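You operate a simulated robot arm through the tools that you are given. There is no shell and no other tool.

Carry out the task below with a simulated robot arm. There is one attempt and no reset: what you move stays moved.

## Task
Check slide 67 in the viewer and file it as the screen says.
Fine: camera arm over it, viewer on, focus till SHARP, save once; PASS goes in the green tray, HOLD in the red; arm aside and viewer off. Where these are worked on the way, their far stop is far enough and under half their travel is too little: camera arm.

It is judged by the outcome, as a careful person would: the job done as asked, and still so three seconds after it is handed in. It fails if anything else is knocked over, pushed out of place, dropped, spilled or broken.

## Robot
A 7-joint arm with a two-finger parallel gripper, fixed in place. Base frame: the origin is on the floor under the middle of its stand, x ahead of it, y to its left, z up; the work surface is at about z = 0.85. Readings come in m, rad, newtons and seconds.
It reaches about 1.479 m from its shoulder. Its first joint turns from -2.897 to 2.897 rad. Payload 4.4 kg.
The TCP is the grasp point between the finger pads, 0.023 m short of the fingertips. In the tool frame z runs along the fingers and y along their closing line. Largest opening 0.094 m; finger width 0.038, thickness 0.01; the body of the gripper, 0.054 by 0.096 m, starts 0.039 m behind the TCP.
Orientation is told as [roll, pitch, yaw] about the base's x, y, z axes, in that order, counted from this pose: with the fingers straight down and closing along the base's y, the tool's x points along the base's -x, its y along +y and its z along -z.

## Interface
- The arm moves only by the tool play_rows. Its argument "steps" is text: rows parted by semicolons, each of 7 numbers parted by spaces: the shift along the tool's x, y, z in m, then the turn, a rotation vector about the tool's x, y, z in rad, then the closure in counts, from 0 (fully open) to 255 (shut). In form: dx dy dz wx wy wz claw; .... A call has 1 to 20 rows; each row shifts and turns the commanded pose from where the row before left it, along the tool's axes as they then stand. Each row takes 0.2 s and may step no farther than 0.05 m and 0.15 rad from the row before; otherwise, or with a gripper value out of range, the whole call is refused. A pose out of reach is approached as far as the arm can. The call stops where the force on the tool passes 90 N (or 10 N more than at its start, if that is more) or the arm is blocked; 0.2 s more then pass. The fingers move at their own pace (about 0.072 m/s each) and stop on an object; they squeeze with about 28 N. The grip force told is the motor's: it shows also when the fingers shut on nothing. Time passes only in rows, and 0.2 s behind the last, so rows that do not move let the fingers close. The reply holds the time, the measured pose of the TCP, the force on the tool along the base axes, the opening and the grip force, in the units named above and with some noise, with the torque about the TCP (base axes, N m) and any sound that the robot's microphone picked up.
- Cameras (640 x 400 px; columns grow to the right, rows downward): "scene" is fixed at [0.2192, 0.499, 1.62]; the picture's right is [-0.38, -0.93, 0.00], its down [-0.58, 0.23, -0.78] and it looks along [0.72, -0.29, -0.62] (base axes); focal length 308 px, centre (320, 200). "wrist" rides on the gripper at [0.086, 0.016, -0.075] in the tool frame; the picture's right is [-0.18, 0.98, 0.00], its down [-0.58, -0.11, -0.81] and it looks along [-0.79, -0.15, 0.59] (tool axes); focal length 243 px, centre (320, 200). There is no depth. A picture from a camera that has moved, and an enlarged one, comes with that camera's place and axes in the base frame and with its lens.
- snapshot(camera): a new picture of that camera. The clock stands still meanwhile.
- inspect(camera, box): a new picture of the part [left, top, right, bottom] of that camera's present view, enlarged. The clock stands still meanwhile.
- finish_job(): hands the job in; it is judged then, once.

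Places have to be worked out from the pictures, the camera data and where the tool is seen. Open the gripper and draw the arm clear of the work before you hand the job in, unless the task says otherwise.

The tools are called after ">>>" as a command line: name --argument value ..., lists and objects as JSON in quotes. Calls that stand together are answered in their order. play_rows: Moves the arm, as the interface text tells. Its arguments: {"type":"object","properties":{"steps":{"type":"string"}},"required":["steps"]} The other tools are called the same way: snapshot (camera) takes a picture; inspect (camera, box) takes an enlarged picture of a part of a camera's view; finish_job () hands the job in.

At the start:

```text
time_s: 0.0
eef_pos: [0.7073, 0.1436, 1.3353]
tool_rot: [-0.001, 0.0, -0.001]
wrist_force: [0.6, -0.2, 0.9]
ft_torque: [-0.01, -0.01, 0.01]
opening: 0.0939
finger_force: 0.1
```

scene: 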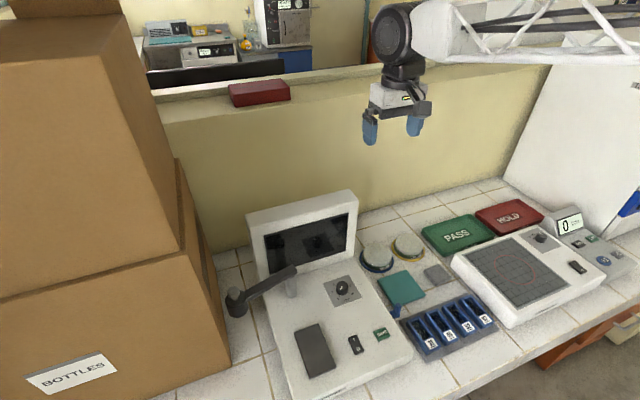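
wrist: 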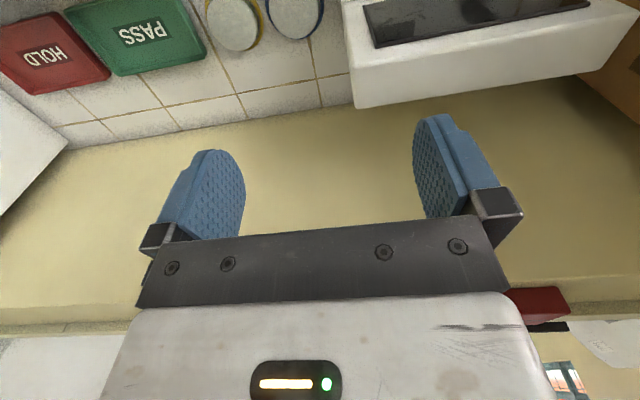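

I begin by looking closer at the viewer, the slide rack and the trays before moving anything.

>>> inspect --camera "scene" --box '[210, 180, 420, 400]'

>>> inspect --camera "scene" --box '[380, 270, 520, 370]'

>>> inspect --camera "scene" --box '[400, 190, 640, 340]'

```text
1.82 times, centred on (315, 290) of scene
camera zoom: at [0.2192, 0.499, 1.62], right [-0.38, -0.93, 0.0], down [-0.58, 0.23, -0.78], along [0.72, -0.29, -0.62], focal length 561 px, centre (329, 36)
```

zoom: 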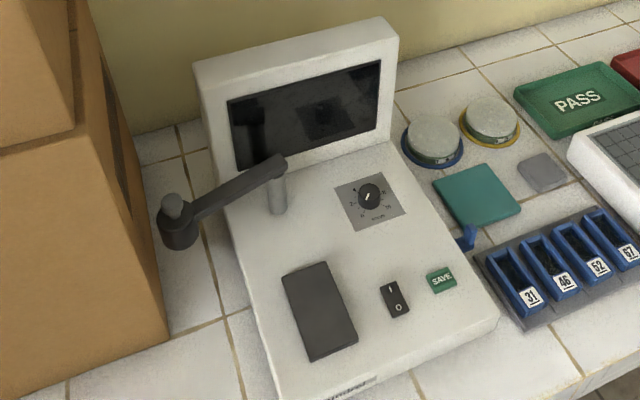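

```text
4.00 times, centred on (450, 320) of scene
camera zoom: at [0.2192, 0.499, 1.62], right [-0.38, -0.93, 0.0], down [-0.58, 0.23, -0.78], along [0.72, -0.29, -0.62], focal length 1234 px, centre (-200, -280)
```

zoom: 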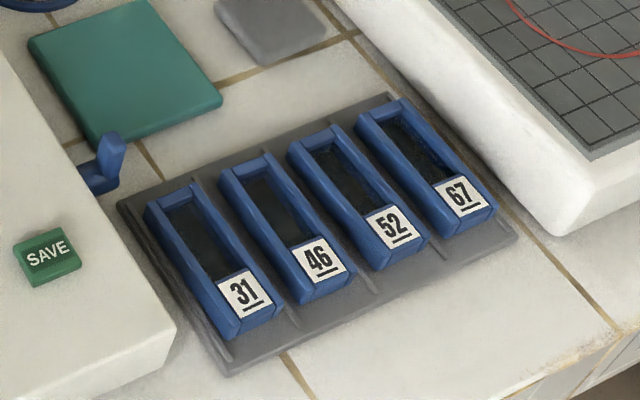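

```text
2.67 times, centred on (520, 265) of scene
camera zoom: at [0.2192, 0.499, 1.62], right [-0.38, -0.93, 0.0], down [-0.58, 0.23, -0.78], along [0.72, -0.29, -0.62], focal length 822 px, centre (-213, 27)
```

zoom: 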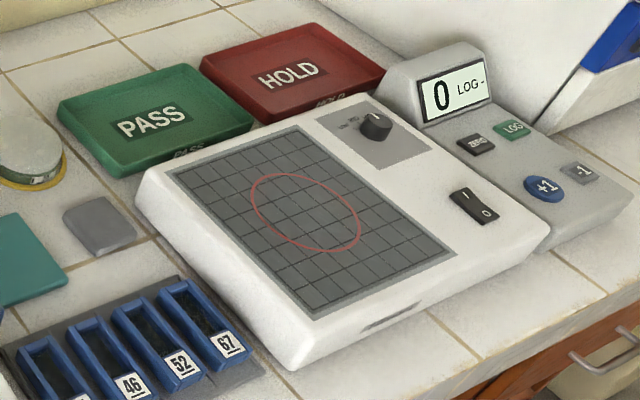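

The viewer (screen, focus knob, stage, rocker, SAVE) sits around x≈0.54, y≈0.38, slide 67 is the rightmost carrier in the rack near (0.49, -0.065). I move the gripper high above the viewer and tilt the wrist camera downward for a better look.

>>> play_rows --steps "0.0227 0.0246 0.0155 0 0 0 0;0.0227 0.0246 0.0155 0 0 0 0;0.0227 0.0246 0.0155 0 0 0 0;0.0227 0.0246 0.0155 0 0 0 0;0.0227 0.0246 0.0155 0 0 0 0;0.0227 0.0246 0.0155 0 0 0 0;0.0227 0.0246 0.0155 0 0 0 0;0.0227 0.0246 0.0155 0 0 0 0;0.0227 0.0246 0.0155 0 0 0 0;0.0227 0.0246 0.0155 0 0 0 0;0 0 0 0 0.15 0 0;0 0 0 0 0.15 0 0;0 0 0 0 0.15 0 0;0 0 0 0 0.15 0 0"

>>> snapshot --camera "wrist"

>>> snapshot --camera "scene"

```text
time_s: 3.0
eef_pos: [0.4799, 0.389, 1.1802]
tool_rot: [0.002, 0.601, 0.003]
wrist_force: [0.0, 0.8, 0.2]
ft_torque: [0.0, -0.01, -0.01]
opening: 0.0938
finger_force: 0.2
```

```text
taken
camera wrist: at [0.4497, 0.4037, 1.2916], right [0.15, 0.98, -0.1], down [0.94, -0.11, 0.34], along [0.32, -0.15, -0.94], focal length 243 px, centre (320, 200)
```

wrist: 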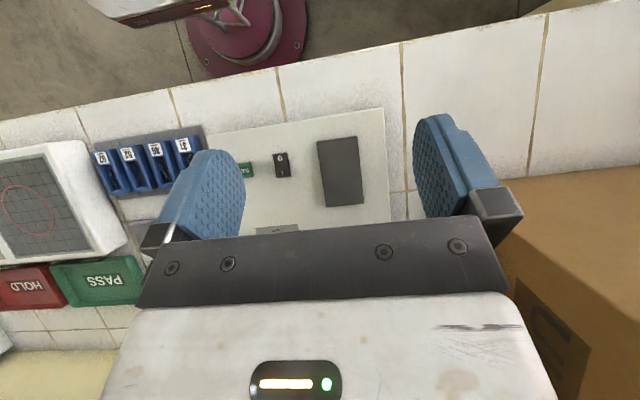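

```text
taken
```

scene: 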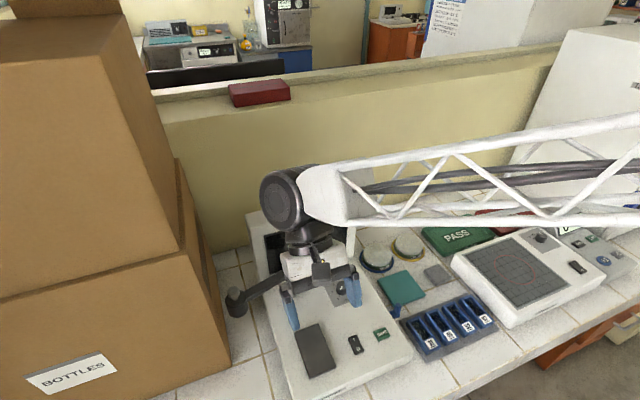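

The wrist camera now sees stage, rocker and SAVE in its upper half. I enlarge it to read positions more precisely.

>>> inspect --camera "wrist" --box '[220, 90, 420, 240]'

>>> inspect --camera "wrist" --box '[70, 110, 230, 220]'

>>> inspect --camera "scene" --box '[220, 250, 420, 400]'

```text
2.67 times, centred on (320, 165) of wrist
camera zoom: at [0.4497, 0.4037, 1.2916], right [0.15, 0.98, -0.1], down [0.94, -0.11, 0.34], along [0.32, -0.15, -0.94], focal length 647 px, centre (320, 293)
```

zoom: 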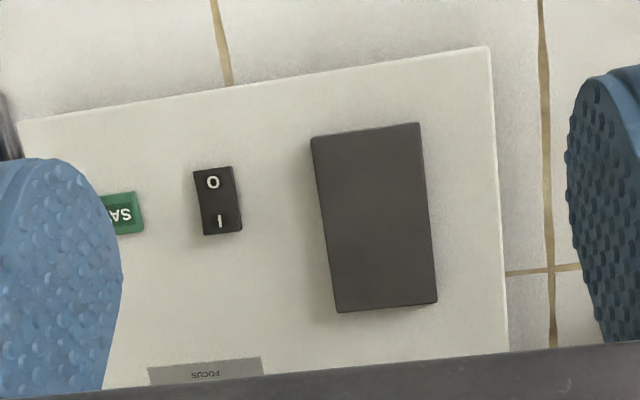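

```text
3.64 times, centred on (150, 165) of wrist
camera zoom: at [0.4497, 0.4037, 1.2916], right [0.15, 0.98, -0.1], down [0.94, -0.11, 0.34], along [0.32, -0.15, -0.94], focal length 882 px, centre (938, 327)
```

zoom: 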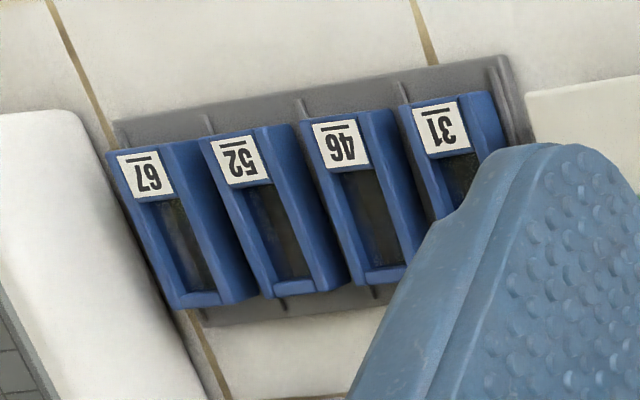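

```text
2.67 times, centred on (320, 325) of scene
camera zoom: at [0.2192, 0.499, 1.62], right [-0.38, -0.93, 0.0], down [-0.58, 0.23, -0.78], along [0.72, -0.29, -0.62], focal length 822 px, centre (320, -133)
```

zoom: 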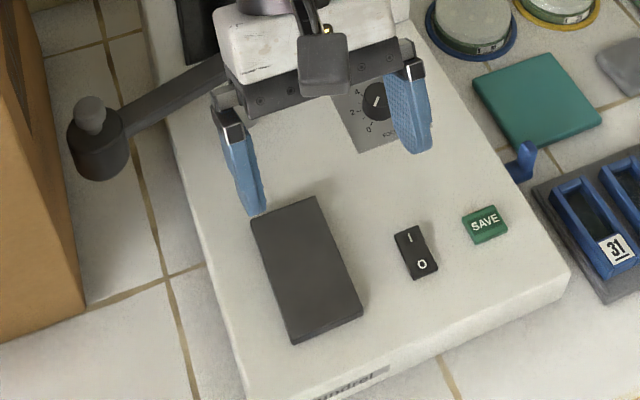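

The post on the viewer (near 0.69, 0.385) looks like the pivot, and the dark head hanging off the left edge (near 0.70, 0.525) is the camera with a small stub on top. I straighten the tool and shift forward to see the camera arm in the wrist view.

>>> play_rows --steps "0 0 0 0 -0.15 0 0;0 0 0 0 -0.15 0 0;0 0 0 0 -0.15 0 0;0 0 0 0 -0.15 0 0;-0.04 0 0 0 0 0 0;-0.04 0 0 0 0 0 0;-0.04 0 0 0 0 0 0;0 0 0 0 0 0 0"

>>> snapshot --camera "wrist"

>>> inspect --camera "wrist" --box '[300, 20, 540, 170]'

```text
time_s: 4.8
eef_pos: [0.6018, 0.3878, 1.1838]
tool_rot: [0.002, -0.001, -0.001]
wrist_force: [-0.2, 0.1, 0.7]
ft_torque: [0.03, 0.0, 0.0]
opening: 0.0942
finger_force: 0.0
```

```text
taken
camera wrist: at [0.5153, 0.4025, 1.2578], right [0.18, 0.98, 0.0], down [0.58, -0.11, 0.81], along [0.79, -0.15, -0.59], focal length 243 px, centre (320, 200)
```

wrist: 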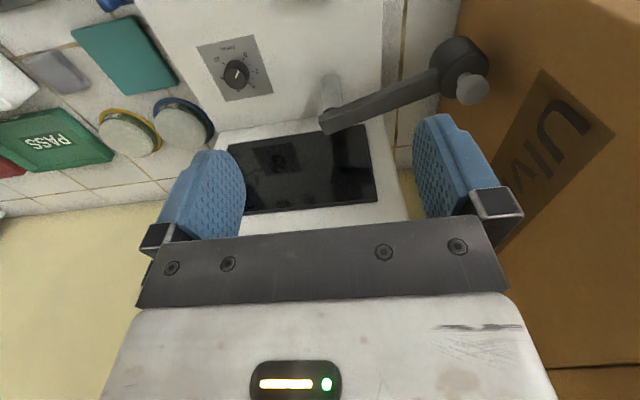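

```text
2.67 times, centred on (420, 95) of wrist
camera zoom: at [0.5153, 0.4025, 1.2578], right [0.18, 0.98, 0.0], down [0.58, -0.11, 0.81], along [0.79, -0.15, -0.59], focal length 647 px, centre (53, 480)
```

zoom: 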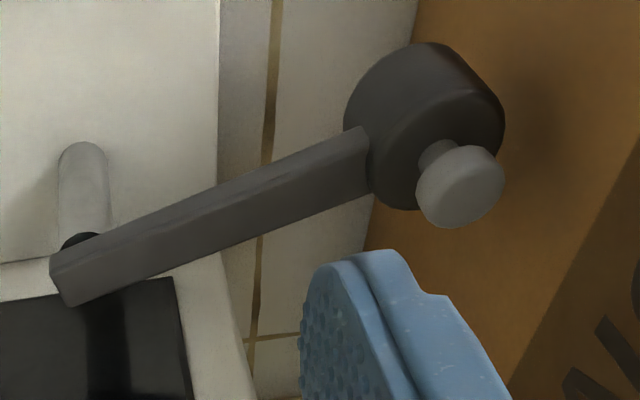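

The knob on top of the camera head triangulates to about (0.662, 0.521, 1.047), with the pivot post at about (0.698, 0.386); the box wall is at y≈0.57 so space is tight. I turn the gripper 90° so it closes along x, with the wrist tilted away from the boxes, for gripping the knob.

>>> play_rows --steps "0 0 0 0 0 -0.1428 0;0 0 0 0 0 -0.1428 0;0 0 0 0 0 -0.1428 0;0 0 0 0 0 -0.1428 0;0 0 0 0 0 -0.1428 0;0 0 0 0 0 -0.1428 0;0 0 0 0 0 -0.1428 0;0 0 0 0 0 -0.1428 0;0 0 0 0 0 -0.1428 0;0 0 0 0 0 -0.1428 0;0 0 0 0 0 -0.1428 0;0 0 0 0 -0.1167 0 0;0 0 0 0 -0.1167 0 0;0 0 0 0 -0.1167 0 0;0 0 0 0 0 0 0"

>>> snapshot --camera "wrist"

>>> snapshot --camera "scene"

```text
time_s: 8.0
eef_pos: [0.5997, 0.3887, 1.1824]
tool_rot: [0.0, -0.35, 1.571]
wrist_force: [-0.5, -1.4, 0.9]
ft_torque: [0.0, 0.0, 0.01]
opening: 0.094
finger_force: 0.0
```

```text
taken
camera wrist: at [0.5828, 0.281, 1.222], right [-0.98, 0.17, 0.06], down [0.11, 0.27, 0.96], along [0.15, 0.95, -0.28], focal length 243 px, centre (320, 200)
```

wrist: 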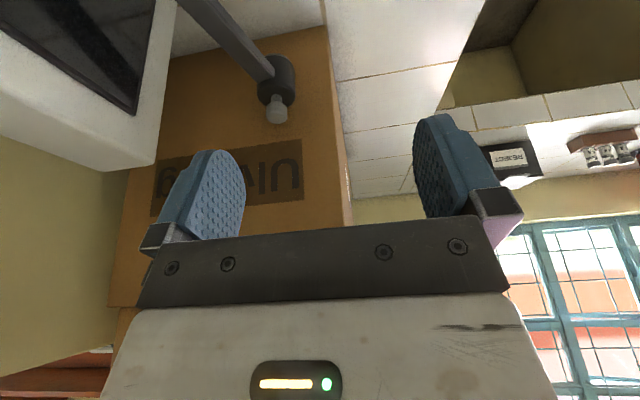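

```text
taken
```

scene: 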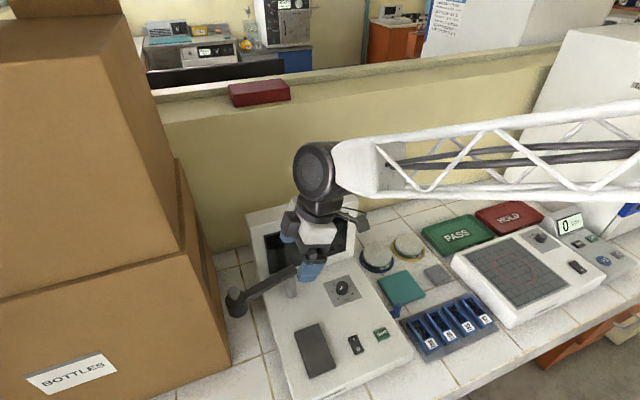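

The knob is visible at (277,112) in the wrist view. I enlarge it to refine its position before approaching.

>>> inspect --camera "wrist" --box '[220, 20, 340, 140]'

>>> inspect --camera "scene" --box '[210, 250, 310, 340]'

```text
3.33 times, centred on (280, 80) of wrist
camera zoom: at [0.5828, 0.281, 1.222], right [-0.98, 0.17, 0.06], down [0.11, 0.27, 0.96], along [0.15, 0.95, -0.28], focal length 809 px, centre (453, 600)
```

zoom: 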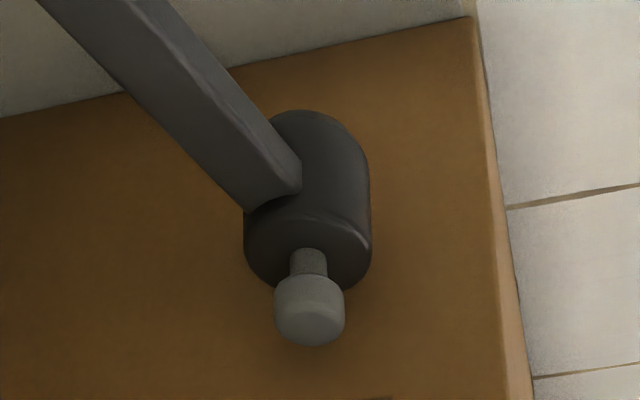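

```text
4.44 times, centred on (260, 295) of scene
camera zoom: at [0.2192, 0.499, 1.62], right [-0.38, -0.93, 0.0], down [-0.58, 0.23, -0.78], along [0.72, -0.29, -0.62], focal length 1371 px, centre (587, -222)
```

zoom: 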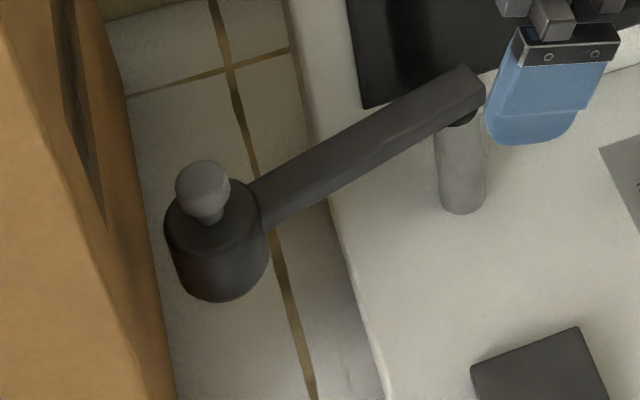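

Refined: knob centre ≈ (0.666, 0.523, 1.036), radius ≈ 0.013, with the head top at about z 1.01. I move to a pre-grasp point 0.12 m back along the finger axis.

>>> play_rows --steps "-0.0252 -0.0221 0.0187 0 0 0 0;-0.0252 -0.0221 0.0187 0 0 0 0;-0.0252 -0.0221 0.0187 0 0 0 0;0 0 0.03 0 0 0 0;0 0 0.02 0 0 0 0;0 0 0 0 0 0 0"

>>> snapshot --camera "wrist"

>>> snapshot --camera "scene"

```text
time_s: 9.4
eef_pos: [0.6667, 0.4962, 1.1071]
tool_rot: [0.001, -0.35, 1.57]
wrist_force: [0.3, -0.2, 0.5]
ft_torque: [0.0, -0.02, 0.0]
opening: 0.094
finger_force: 0.0
```

```text
taken
camera wrist: at [0.6502, 0.3888, 1.1479], right [-0.98, 0.17, 0.06], down [0.11, 0.27, 0.96], along [0.15, 0.95, -0.28], focal length 243 px, centre (320, 200)
```

wrist: 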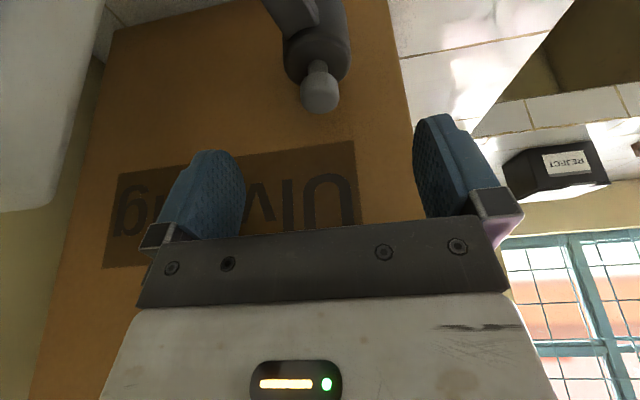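

```text
taken
```

scene: 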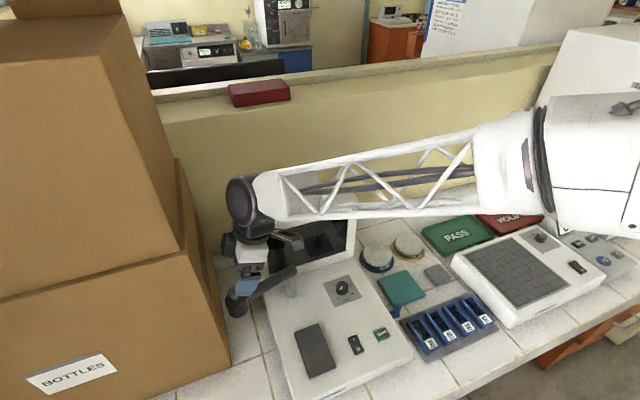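

The knob is centred between the fingers (seen at column 320). I advance 0.068 m along the fingers to bring the pads around it, still open.

>>> play_rows --steps "0 0 0.0228 0 0 0 0;0 0 0.0228 0 0 0 0;0 0 0.0225 0 0 0 0;0 0 0 0 0 0 0"

>>> snapshot --camera "wrist"

>>> inspect --camera "scene" --box '[190, 150, 350, 330]'

```text
time_s: 10.4
eef_pos: [0.6647, 0.5208, 1.0434]
tool_rot: [0.001, -0.352, 1.572]
wrist_force: [-0.1, 0.5, 1.0]
ft_torque: [-0.01, 0.0, -0.03]
opening: 0.094
finger_force: 0.1
```

```text
taken
camera wrist: at [0.6489, 0.4129, 1.0838], right [-0.98, 0.17, 0.06], down [0.11, 0.27, 0.96], along [0.15, 0.95, -0.28], focal length 243 px, centre (320, 200)
```

wrist: 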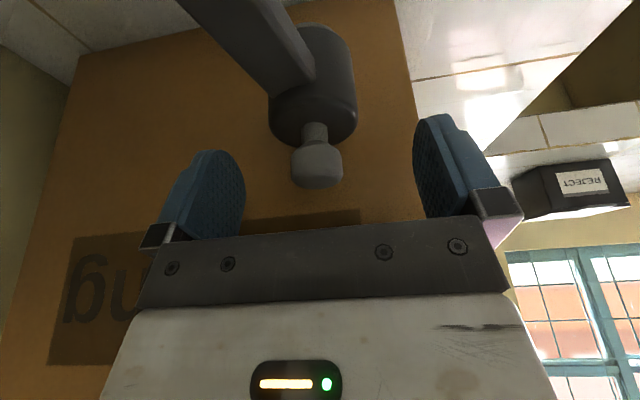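

```text
2.22 times, centred on (270, 240) of scene
camera zoom: at [0.2192, 0.499, 1.62], right [-0.38, -0.93, 0.0], down [-0.58, 0.23, -0.78], along [0.72, -0.29, -0.62], focal length 685 px, centre (431, 111)
```

zoom: 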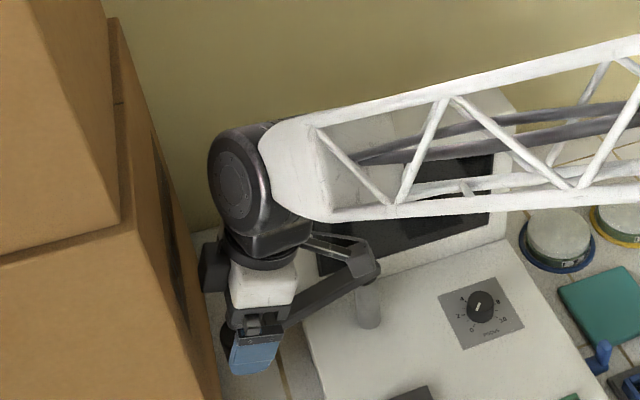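

The knob is between the pads. I close on it and check the grip before moving.

>>> play_rows --steps "0 0 0 0 0 0 255;0 0 0 0 0 0 255;0 0 0 0 0 0 255;0 0 0 0 0 0 255;0 0 0 0 0 0 255"

>>> snapshot --camera "wrist"

```text
time_s: 11.6
eef_pos: [0.6661, 0.5207, 1.0443]
tool_rot: [-0.001, -0.351, 1.572]
wrist_force: [-0.2, -0.1, 0.0]
ft_torque: [0.05, -0.01, 0.01]
opening: 0.0249
finger_force: 45.3
```

```text
taken
camera wrist: at [0.6489, 0.4128, 1.084], right [-0.98, 0.17, 0.06], down [0.11, 0.27, 0.96], along [0.15, 0.95, -0.28], focal length 243 px, centre (320, 200)
```

wrist: 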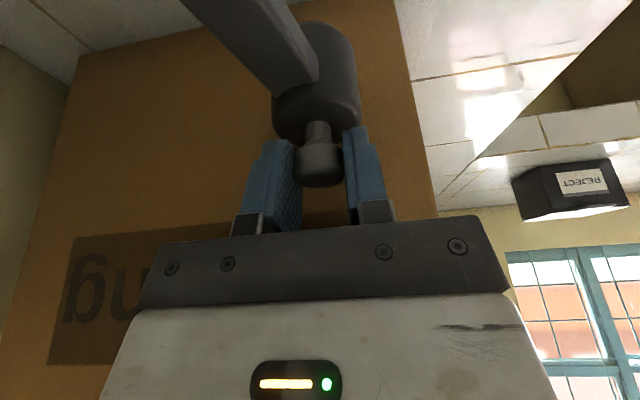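

The knob is gripped at 0.025 m width. I begin swinging it around the post along the computed arc in small steps, checking the force.

>>> play_rows --steps "0.0039 0.0138 -0.0014 0 0 0 255;0.0054 0.0137 -0.0020 0 0 0 255;0.0068 0.0131 -0.0025 0 0 0 255"

>>> snapshot --camera "wrist"

>>> snapshot --camera "scene"

```text
time_s: 12.4
eef_pos: [0.6252, 0.5016, 1.0442]
tool_rot: [0.0, -0.348, 1.571]
wrist_force: [3.6, -2.6, -6.0]
ft_torque: [-0.5, 0.03, 0.12]
opening: 0.0243
finger_force: 44.6
```

```text
taken
camera wrist: at [0.6075, 0.3943, 1.0845], right [-0.98, 0.17, 0.06], down [0.11, 0.27, 0.96], along [0.15, 0.95, -0.28], focal length 243 px, centre (320, 200)
```

wrist: 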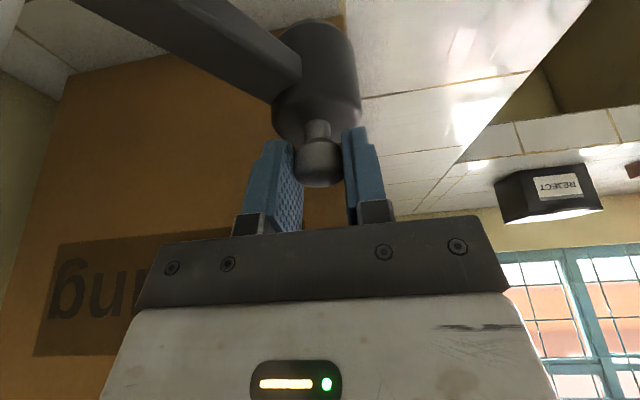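

```text
taken
```

scene: 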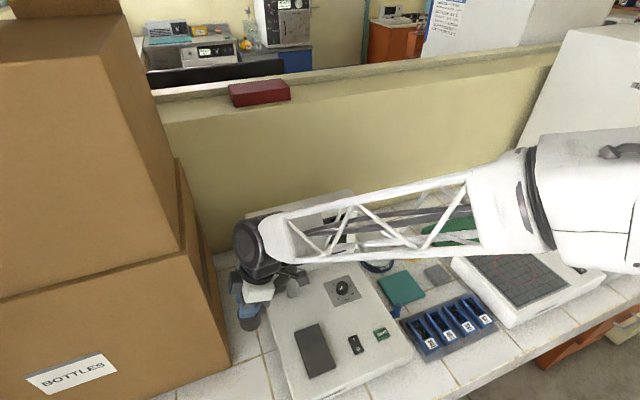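

The head follows with only ~7 N. I continue along the arc.

>>> play_rows --steps "0.0081 0.0122 -0.0029 0 0 0 255;0.0092 0.0112 -0.0034 0 0 0 255;0.0102 0.0102 -0.0037 0 0 0 255;0.0112 0.0090 -0.0041 0 0 0 255;0.0119 0.0076 -0.0044 0 0 0 255"

>>> snapshot --camera "wrist"

```text
time_s: 13.6
eef_pos: [0.5741, 0.4499, 1.0445]
tool_rot: [-0.001, -0.352, 1.57]
wrist_force: [19.9, -8.7, 8.5]
ft_torque: [-0.24, -0.08, 0.09]
opening: 0.0249
finger_force: 45.0
```

```text
taken
camera wrist: at [0.5572, 0.3411, 1.0842], right [-0.98, 0.17, 0.06], down [0.11, 0.27, 0.96], along [0.15, 0.95, -0.28], focal length 243 px, centre (320, 200)
```

wrist: 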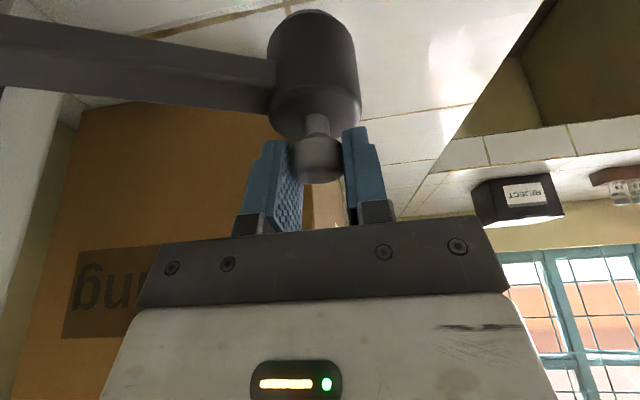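

The tool feels ~22 N pulling toward the pivot, so my radius is about 2 mm large; I correct the pivot estimate to (0.705, 0.384) and continue toward the stage.

>>> play_rows --steps "0.0130 0.0041 -0.0047 0 0 0 255;0.0134 0.0049 -0.0049 0 0 0 255;0.0138 0.0034 -0.0050 0 0 0 255"

>>> snapshot --camera "wrist"

>>> snapshot --camera "scene"

```text
time_s: 14.4
eef_pos: [0.5619, 0.4044, 1.0439]
tool_rot: [0.003, -0.351, 1.571]
wrist_force: [-44.9, 8.9, 18.9]
ft_torque: [0.19, 0.22, 0.33]
opening: 0.0249
finger_force: 44.8
```

```text
taken
camera wrist: at [0.545, 0.2965, 1.084], right [-0.98, 0.17, 0.06], down [0.11, 0.27, 0.96], along [0.15, 0.95, -0.28], focal length 243 px, centre (320, 200)
```

wrist: 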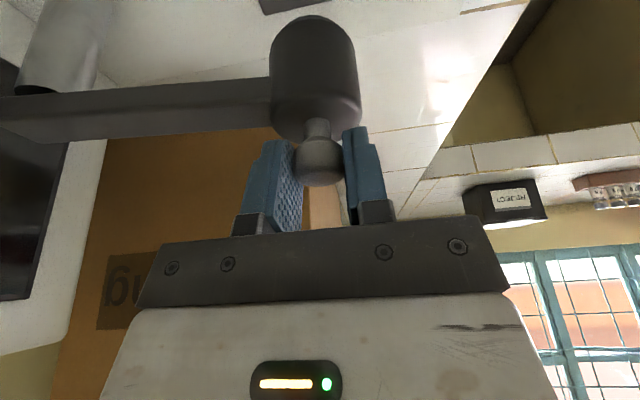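

```text
taken
```

scene: 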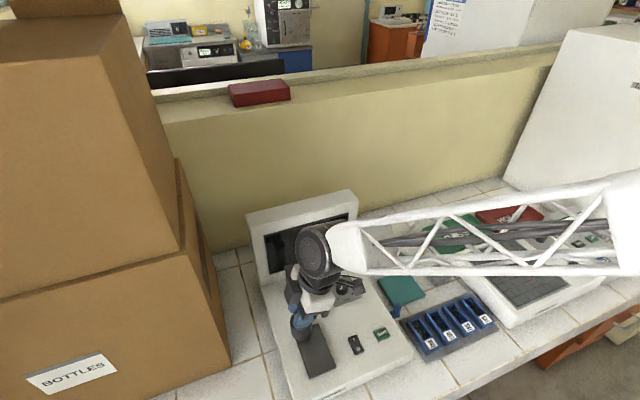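

Now the force is outward (~45 N), so I'm about 1.5 mm too close; fitting readings gives pivot ≈ (0.704, 0.383), r ≈ 0.145. I relieve it outward and take the next steps smaller, looking for the far stop.

>>> play_rows --steps "0 0.0015 0 0 0 0 255;0.0079 0.0012 -0.0029 0 0 0 255;0.0071 0.0007 -0.0026 0 0 0 255"

```text
time_s: 15.2
eef_pos: [0.5604, 0.3885, 1.0439]
tool_rot: [-0.004, -0.351, 1.572]
wrist_force: [19.7, 2.4, 10.5]
ft_torque: [-0.15, -0.09, 0.36]
opening: 0.0254
finger_force: 44.9
```

Force is +20 N inward, small; the arm is nearly straight out over the stage. I step further in small increments to find the far stop.

>>> play_rows --steps "0.0071 -0.0007 -0.0026 0 0 0 255;0.0047 0.0 -0.0017 0 0 0 255;0.0047 0.0 -0.0017 0 0 0 255"

>>> snapshot --camera "wrist"

>>> inspect --camera "scene" --box '[220, 210, 420, 400]'

```text
time_s: 16.0
eef_pos: [0.56, 0.3721, 1.0439]
tool_rot: [0.001, -0.35, 1.57]
wrist_force: [35.9, 37.2, -6.9]
ft_torque: [0.01, -0.08, -0.24]
opening: 0.0255
finger_force: 45.0
```

```text
taken
camera wrist: at [0.5431, 0.2644, 1.0846], right [-0.98, 0.17, 0.06], down [0.11, 0.27, 0.96], along [0.15, 0.95, -0.28], focal length 243 px, centre (320, 200)
```

wrist: 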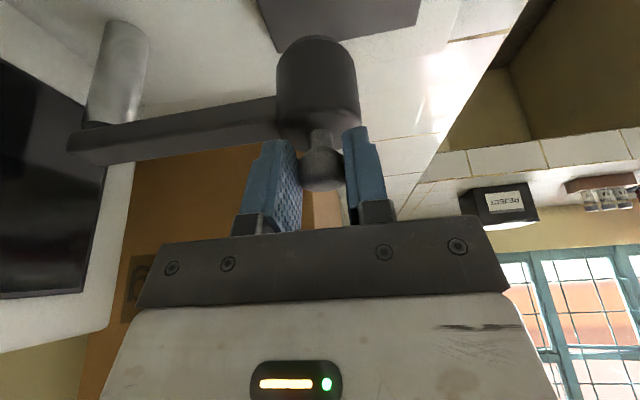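

```text
2.11 times, centred on (320, 305) of scene
camera zoom: at [0.2192, 0.499, 1.62], right [-0.38, -0.93, 0.0], down [-0.58, 0.23, -0.78], along [0.72, -0.29, -0.62], focal length 649 px, centre (320, -21)
```

zoom: 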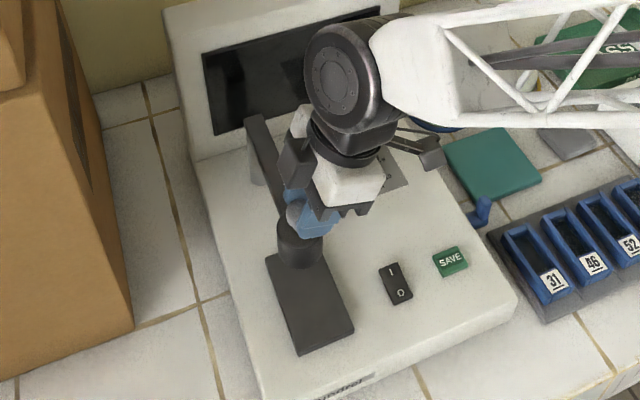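

A +37 N reaction in y shows the far stop is reached. But the head now hangs over the stage and would block setting the slide down from above, so I swing it back out first, load the slide, and then bring it over it again.

>>> play_rows --steps "-0.0117 -0.0005 0.0043 0 0 0 255;-0.0142 -0.0006 0.0052 0 0 0 255;-0.0140 -0.0028 0.0051 0 0 0 255;-0.0135 -0.0044 0.0049 0 0 0 255"

```text
time_s: 16.9
eef_pos: [0.5695, 0.4171, 1.0444]
tool_rot: [-0.005, -0.35, 1.568]
wrist_force: [29.3, -12.0, -5.7]
ft_torque: [0.19, -0.13, -0.64]
opening: 0.0244
finger_force: 45.1
stopped in row 4: the force on the tool passed its limit at 97 N (the readings are from after the stop); the commanded pose is now the measured one
```

The force limit tripped (97 N), so my arc doesn't match well here. I look at where the knob sits between the pads and where the post really is.

>>> snapshot --camera "wrist"

>>> inspect --camera "wrist" --box '[20, 0, 400, 220]'

>>> inspect --camera "scene" --box '[220, 210, 380, 370]'

```text
taken
camera wrist: at [0.5506, 0.3093, 1.0845], right [-0.98, 0.18, 0.06], down [0.11, 0.27, 0.96], along [0.15, 0.95, -0.28], focal length 243 px, centre (320, 200)
```

wrist: 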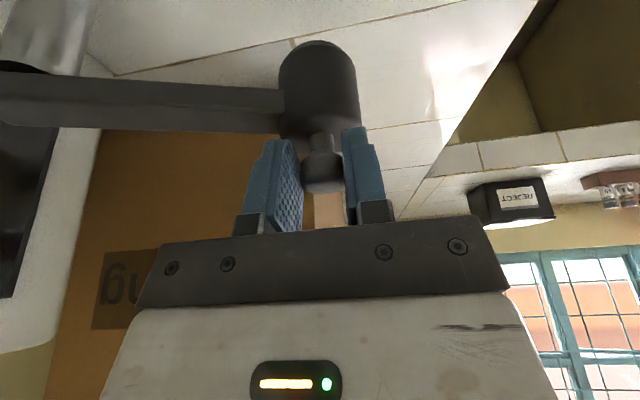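

```text
1.68 times, centred on (210, 110) of wrist
camera zoom: at [0.5506, 0.3093, 1.0845], right [-0.98, 0.18, 0.06], down [0.11, 0.27, 0.96], along [0.15, 0.95, -0.28], focal length 409 px, centre (505, 352)
```

zoom: 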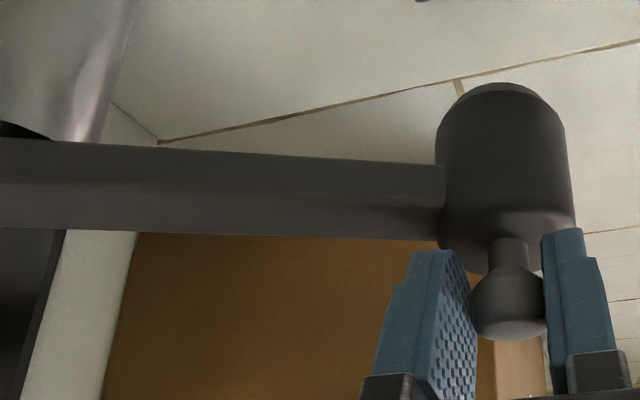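

```text
2.50 times, centred on (300, 290) of scene
camera zoom: at [0.2192, 0.499, 1.62], right [-0.38, -0.93, 0.0], down [-0.58, 0.23, -0.78], along [0.72, -0.29, -0.62], focal length 771 px, centre (370, -25)
```

zoom: 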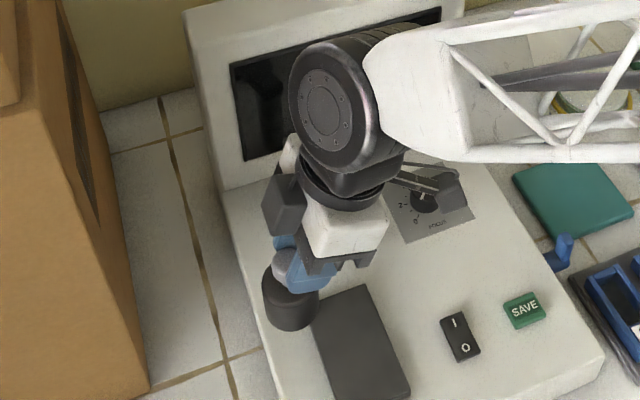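

The knob had slid ~1 cm along the pads after hitting the stop, which explains the mismatch. I'll release it, back off, return the tool to the straight-down orientation, and from now on push the arm with closed fingers, which doesn't fight its arc.

>>> play_rows --steps "0 0 0 0 0 0 0;0 0 0 0 0 0 0;0 0 0 0 0 0 0;0 0 0 0 0 0 0"

>>> snapshot --camera "wrist"

```text
time_s: 17.9
eef_pos: [0.5665, 0.4185, 1.0444]
tool_rot: [-0.004, -0.351, 1.57]
wrist_force: [0.6, -0.3, 0.7]
ft_torque: [0.0, -0.03, 0.01]
opening: 0.0939
finger_force: 0.2
```

```text
taken
camera wrist: at [0.5497, 0.3098, 1.0847], right [-0.98, 0.18, 0.06], down [0.11, 0.27, 0.96], along [0.15, 0.95, -0.28], focal length 243 px, centre (320, 200)
```

wrist: 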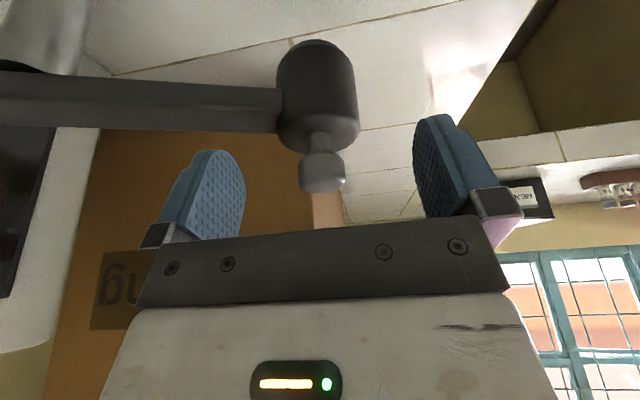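

Released cleanly with the head standing still. I retreat upward and rotate back to the straight-down orientation.

>>> play_rows --steps "0 0 -0.04 0 0 0 0;0 0 -0.045 0 0 0 0;0 0 -0.045 0 0 0 0;0 0 0 0 0.1167 0 0;0 0 0 0 0.1167 0 0;0 0 0 0 0.1167 0 0;0 0 0 0 0 0.1428 0;0 0 0 0 0 0.1428 0;0 0 0 0 0 0.1428 0;0 0 0 0 0 0.1428 0;0 0 0 0 0 0.1428 0;0 0 0 0 0 0.1428 0;0 0 0 0 0 0.1428 0;0 0 0 0 0 0.1428 0;0 0 0 0 0 0.1428 0;0 0 0 0 0 0.1428 0;0 0 0 0 0 0.1428 0;0 0 0 0 0 0 0"

>>> snapshot --camera "wrist"

>>> snapshot --camera "scene"

```text
time_s: 21.7
eef_pos: [0.5658, 0.3736, 1.1667]
tool_rot: [0.0, -0.004, -0.006]
wrist_force: [-0.2, 0.3, 0.8]
ft_torque: [0.04, 0.01, -0.01]
opening: 0.0938
finger_force: 0.0
```

```text
taken
camera wrist: at [0.479, 0.3884, 1.2409], right [0.19, 0.98, 0.0], down [0.58, -0.11, 0.81], along [0.79, -0.15, -0.59], focal length 243 px, centre (320, 200)
```

wrist: 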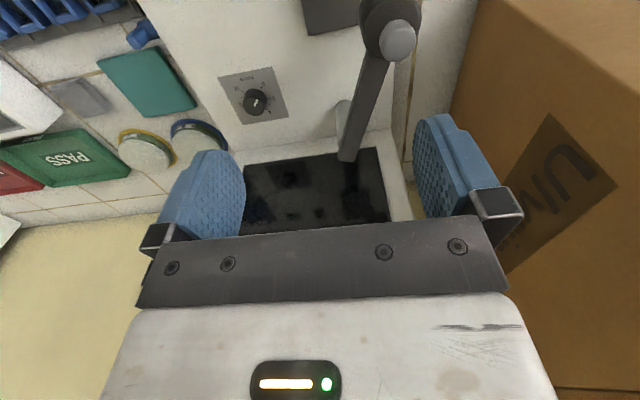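

```text
taken
```

scene: 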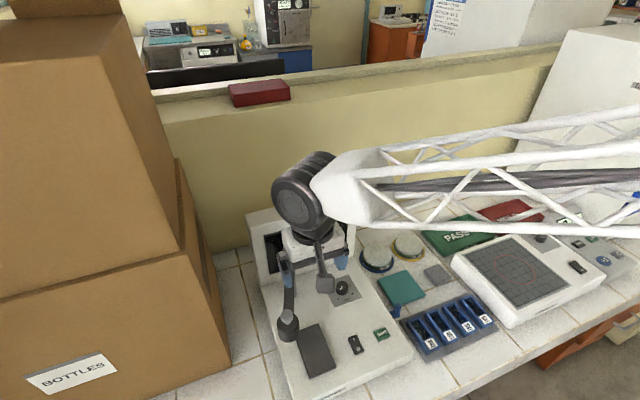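

The knob now sits at about (0.566, 0.432) with the arm near 160°. I close the fingers, come down beside the link on its -y side, ready to push it back out of the way.

>>> play_rows --steps "-0.0175 -0.001 0 0 0 0 255;-0.0175 -0.001 0 0 0 0 255;0 0 0 0 0 0 255;0 0 0 0 0 0 255;0 0 0.038 0 0 0 255;0 0 0.038 0 0 0 255;0 0 0.038 0 0 0 255;0 0 0.037 0 0 0 255;0 0 0 0 0 0 255"

>>> snapshot --camera "wrist"

>>> inspect --camera "scene" --box '[220, 150, 420, 370]'

```text
time_s: 23.7
eef_pos: [0.6059, 0.3667, 1.0164]
tool_rot: [0.0, -0.002, -0.004]
wrist_force: [0.0, -0.6, -1.0]
ft_torque: [0.02, 0.0, 0.01]
opening: 0.0
finger_force: 28.5
```

```text
taken
camera wrist: at [0.5174, 0.3839, 1.0903], right [0.19, 0.98, 0.0], down [0.58, -0.11, 0.81], along [0.79, -0.15, -0.59], focal length 243 px, centre (320, 200)
```

wrist: 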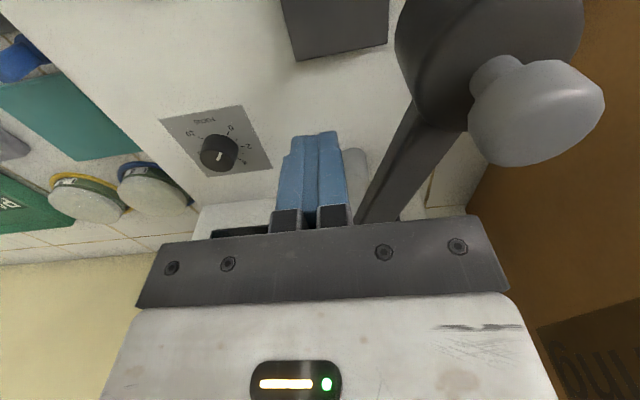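

```text
1.82 times, centred on (320, 260) of scene
camera zoom: at [0.2192, 0.499, 1.62], right [-0.38, -0.93, 0.0], down [-0.58, 0.23, -0.78], along [0.72, -0.29, -0.62], focal length 561 px, centre (320, 91)
```

zoom: 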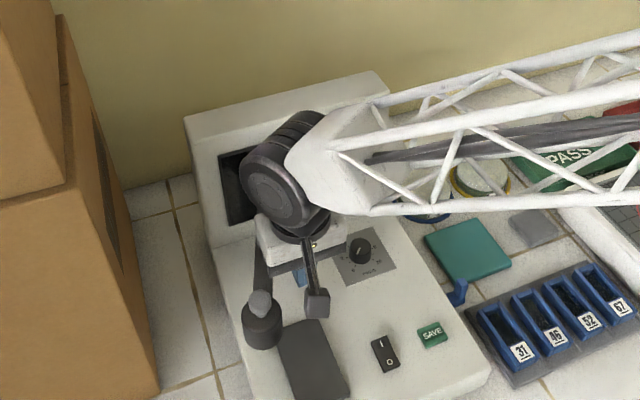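

Closed fingers are down beside the link with clearance and no force. I push toward +y to swing the arm back out.

>>> play_rows --steps "0 0.013 0 0 0 0 255;0 0.013 0 0 0 0 255;0 0.0157 0 0 0 0 255;-0.003 0.0158 0 0 0 0 255;-0.005 0.014 0 0 0 0 255;0 0 0 0 0 0 255"

>>> snapshot --camera "wrist"

```text
time_s: 25.1
eef_pos: [0.6112, 0.442, 1.0173]
tool_rot: [0.0, -0.002, -0.002]
wrist_force: [-0.9, -0.3, -0.9]
ft_torque: [0.0, 0.04, 0.0]
opening: 0.0
finger_force: 27.3
```

```text
taken
camera wrist: at [0.5244, 0.4572, 1.0911], right [0.19, 0.98, 0.0], down [0.58, -0.11, 0.81], along [0.79, -0.15, -0.59], focal length 243 px, centre (320, 200)
```

wrist: 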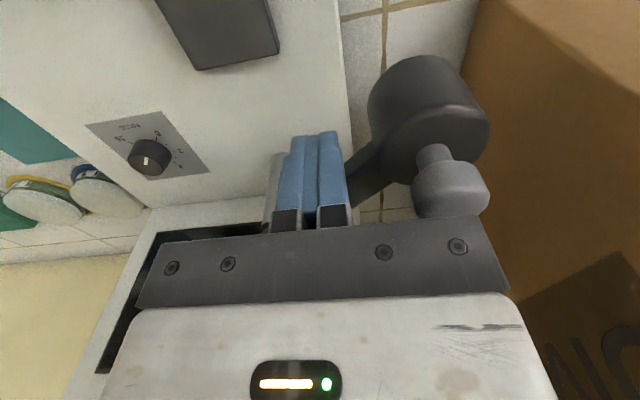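

The arm swung back to about 134° with negligible force, well clear of the stage. I lift and travel over to the slide rack, opening the gripper.

>>> play_rows --steps "0 -0.01 0 0 0 0 255;0 0 -0.05 0 0 0 255;0 0 -0.05 0 0 0 255;0 0 -0.05 0 0 0 255;0.015 -0.0448 0 0 0 0 0;0.015 -0.0448 0 0 0 0 0;0.015 -0.0448 0 0 0 0 0;0.015 -0.0448 0 0 0 0 0;0.015 -0.0448 0 0 0 0 0;0.015 -0.0448 0 0 0 0 0;0.015 -0.0448 0 0 0 0 0;0.015 -0.0448 0 0 0 0 0;0.015 -0.0448 0 0 0 0 0;0.015 -0.0448 0 0 0 0 0;0.015 -0.0448 0 0 0 0 0;0 0 0.045 0 0 0 0;0 0 0.045 0 0 0 0;0 0 0.045 0 0 0 0;0 0 0 0 0 0 0"

>>> snapshot --camera "wrist"

>>> snapshot --camera "scene"

```text
time_s: 29.1
eef_pos: [0.4476, -0.0611, 1.0276]
tool_rot: [-0.001, -0.005, -0.004]
wrist_force: [0.6, 0.1, -0.9]
ft_torque: [0.02, -0.02, -0.01]
opening: 0.094
finger_force: 0.1
```

```text
taken
camera wrist: at [0.3596, -0.0452, 1.1017], right [0.19, 0.98, 0.0], down [0.58, -0.11, 0.81], along [0.79, -0.15, -0.59], focal length 243 px, centre (320, 200)
```

wrist: 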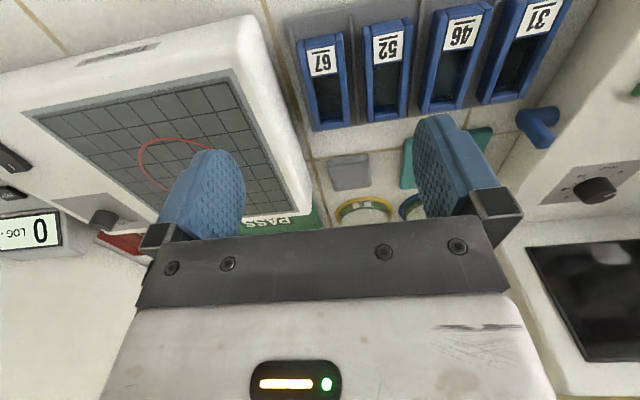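

```text
taken
```

scene: 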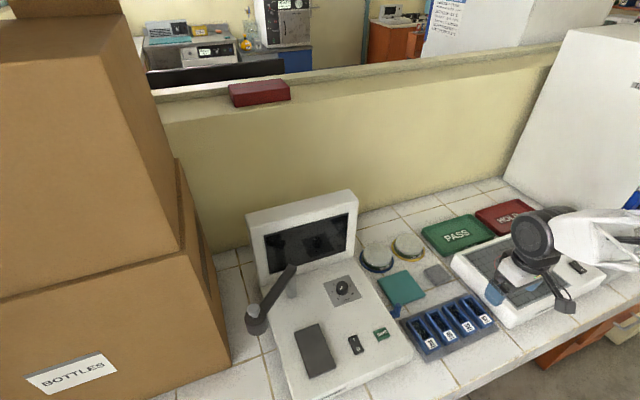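

I see slides 67, 52, 46, 31 clearly. I enlarge to measure slide 67 and the gaps around it.

>>> inspect --camera "wrist" --box '[270, 0, 430, 140]'

>>> inspect --camera "scene" --box '[400, 280, 510, 360]'

```text
2.86 times, centred on (350, 70) of wrist
camera zoom: at [0.3596, -0.0452, 1.1017], right [0.19, 0.98, 0.0], down [0.58, -0.11, 0.81], along [0.79, -0.15, -0.59], focal length 693 px, centre (234, 571)
```

zoom: 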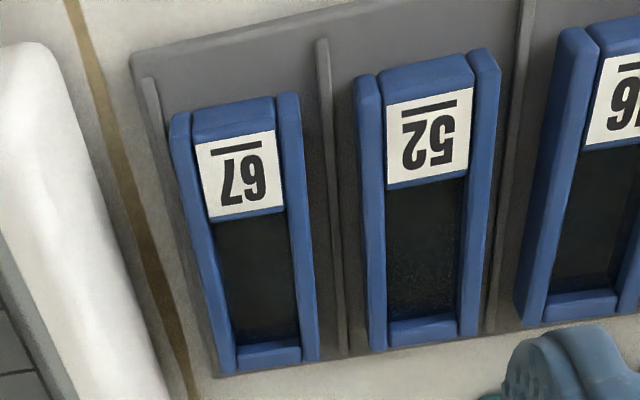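

```text
5.00 times, centred on (455, 320) of scene
camera zoom: at [0.2192, 0.499, 1.62], right [-0.38, -0.93, 0.0], down [-0.58, 0.23, -0.78], along [0.72, -0.29, -0.62], focal length 1542 px, centre (-355, -400)
```

zoom: 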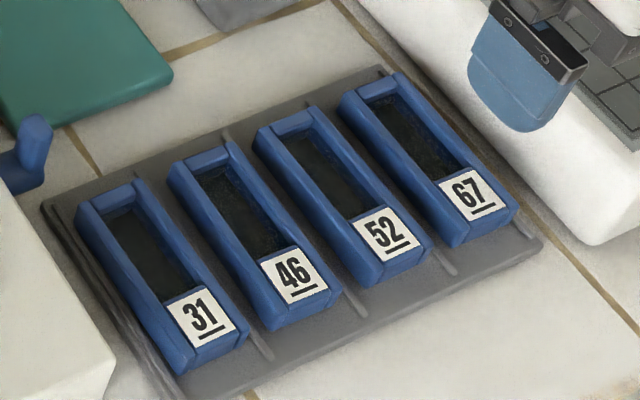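

Slide 67's carrier is about 0.037 wide (y) by 0.093 long (x), centred near (0.489, -0.0615) with its top at z≈0.875, yawed about -0.045 rad. I pre-set the fingers to ~0.046 opening (gap to carrier 52 is only ~0.018) and hover above it.

>>> play_rows --steps "-0.0207 0 0.02 0 0 0 130;-0.0207 0 0.02 0 0 0 130;0 0 0.02 0 0 0.041 130;0 0 0.0156 0 0 0 130;0 0 0 0 0 0 130"

>>> snapshot --camera "wrist"

>>> inspect --camera "wrist" --box '[220, 60, 440, 230]'

>>> inspect --camera "scene" --box '[400, 220, 540, 360]'

```text
time_s: 30.3
eef_pos: [0.4844, -0.0606, 0.9523]
tool_rot: [0.001, -0.005, -0.043]
wrist_force: [0.2, 0.2, 0.5]
ft_torque: [0.02, -0.02, -0.03]
opening: 0.0459
finger_force: 0.1
```

```text
taken
camera wrist: at [0.3986, -0.042, 1.0265], right [0.23, 0.97, 0.0], down [0.57, -0.13, 0.81], along [0.79, -0.18, -0.59], focal length 243 px, centre (320, 200)
```

wrist: 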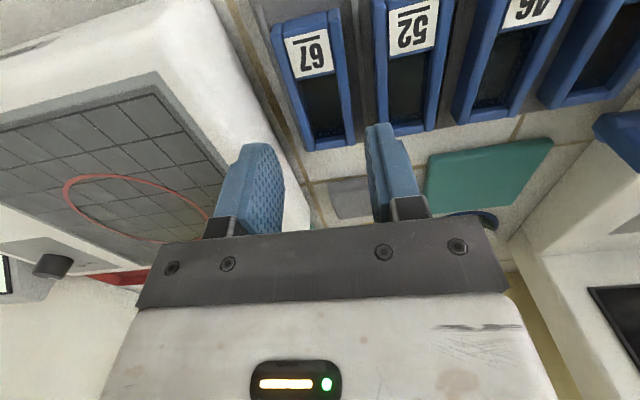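

```text
2.35 times, centred on (330, 145) of wrist
camera zoom: at [0.3986, -0.042, 1.0265], right [0.23, 0.97, 0.0], down [0.57, -0.13, 0.81], along [0.79, -0.18, -0.59], focal length 571 px, centre (296, 329)
```

zoom: 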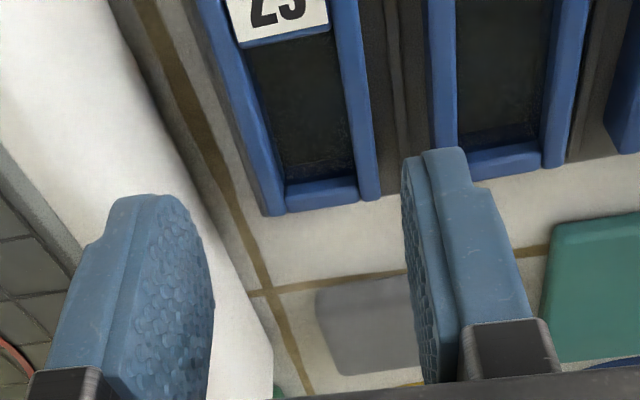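

```text
2.86 times, centred on (470, 290) of scene
camera zoom: at [0.2192, 0.499, 1.62], right [-0.38, -0.93, 0.0], down [-0.58, 0.23, -0.78], along [0.72, -0.29, -0.62], focal length 881 px, centre (-109, -57)
```

zoom: 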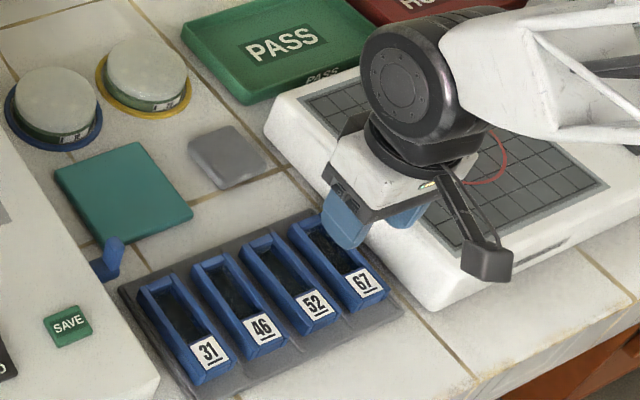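

From this view the carrier's centre line at x≈0.487 is y≈-0.0625. I shift 2 mm and descend to just above the carrier for another check.

>>> play_rows --steps "-0.002 -0.002 0.02 0 0 -0.01 130;0 0 0.0223 0 0 0 130;0 0 0 0 0 0 130"

>>> inspect --camera "wrist" --box '[220, 60, 440, 230]'

>>> inspect --camera "scene" --box '[420, 260, 520, 350]'

```text
time_s: 31.1
eef_pos: [0.4875, -0.062, 0.9129]
tool_rot: [0.0, -0.002, -0.034]
wrist_force: [-0.5, -1.2, 0.4]
ft_torque: [0.01, -0.01, -0.01]
opening: 0.046
finger_force: 0.0
```

```text
2.35 times, centred on (330, 145) of wrist
camera zoom: at [0.4011, -0.0444, 0.9865], right [0.22, 0.98, 0.0], down [0.57, -0.13, 0.81], along [0.79, -0.17, -0.59], focal length 571 px, centre (296, 329)
```

zoom: 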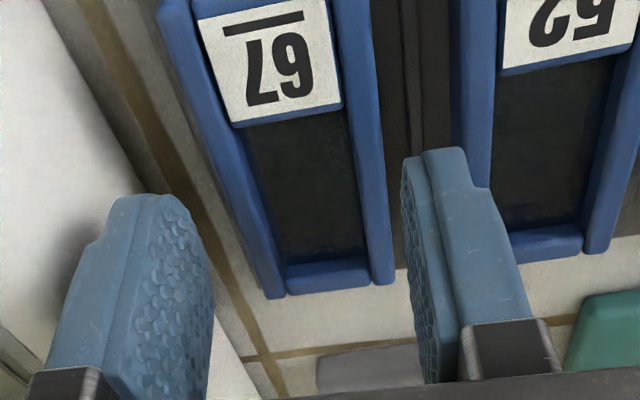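

```text
4.44 times, centred on (470, 305) of scene
camera zoom: at [0.2192, 0.499, 1.62], right [-0.38, -0.93, 0.0], down [-0.58, 0.23, -0.78], along [0.72, -0.29, -0.62], focal length 1371 px, centre (-347, -267)
```

zoom: 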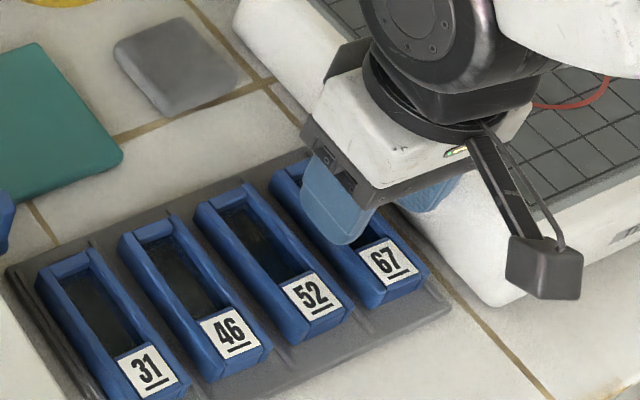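

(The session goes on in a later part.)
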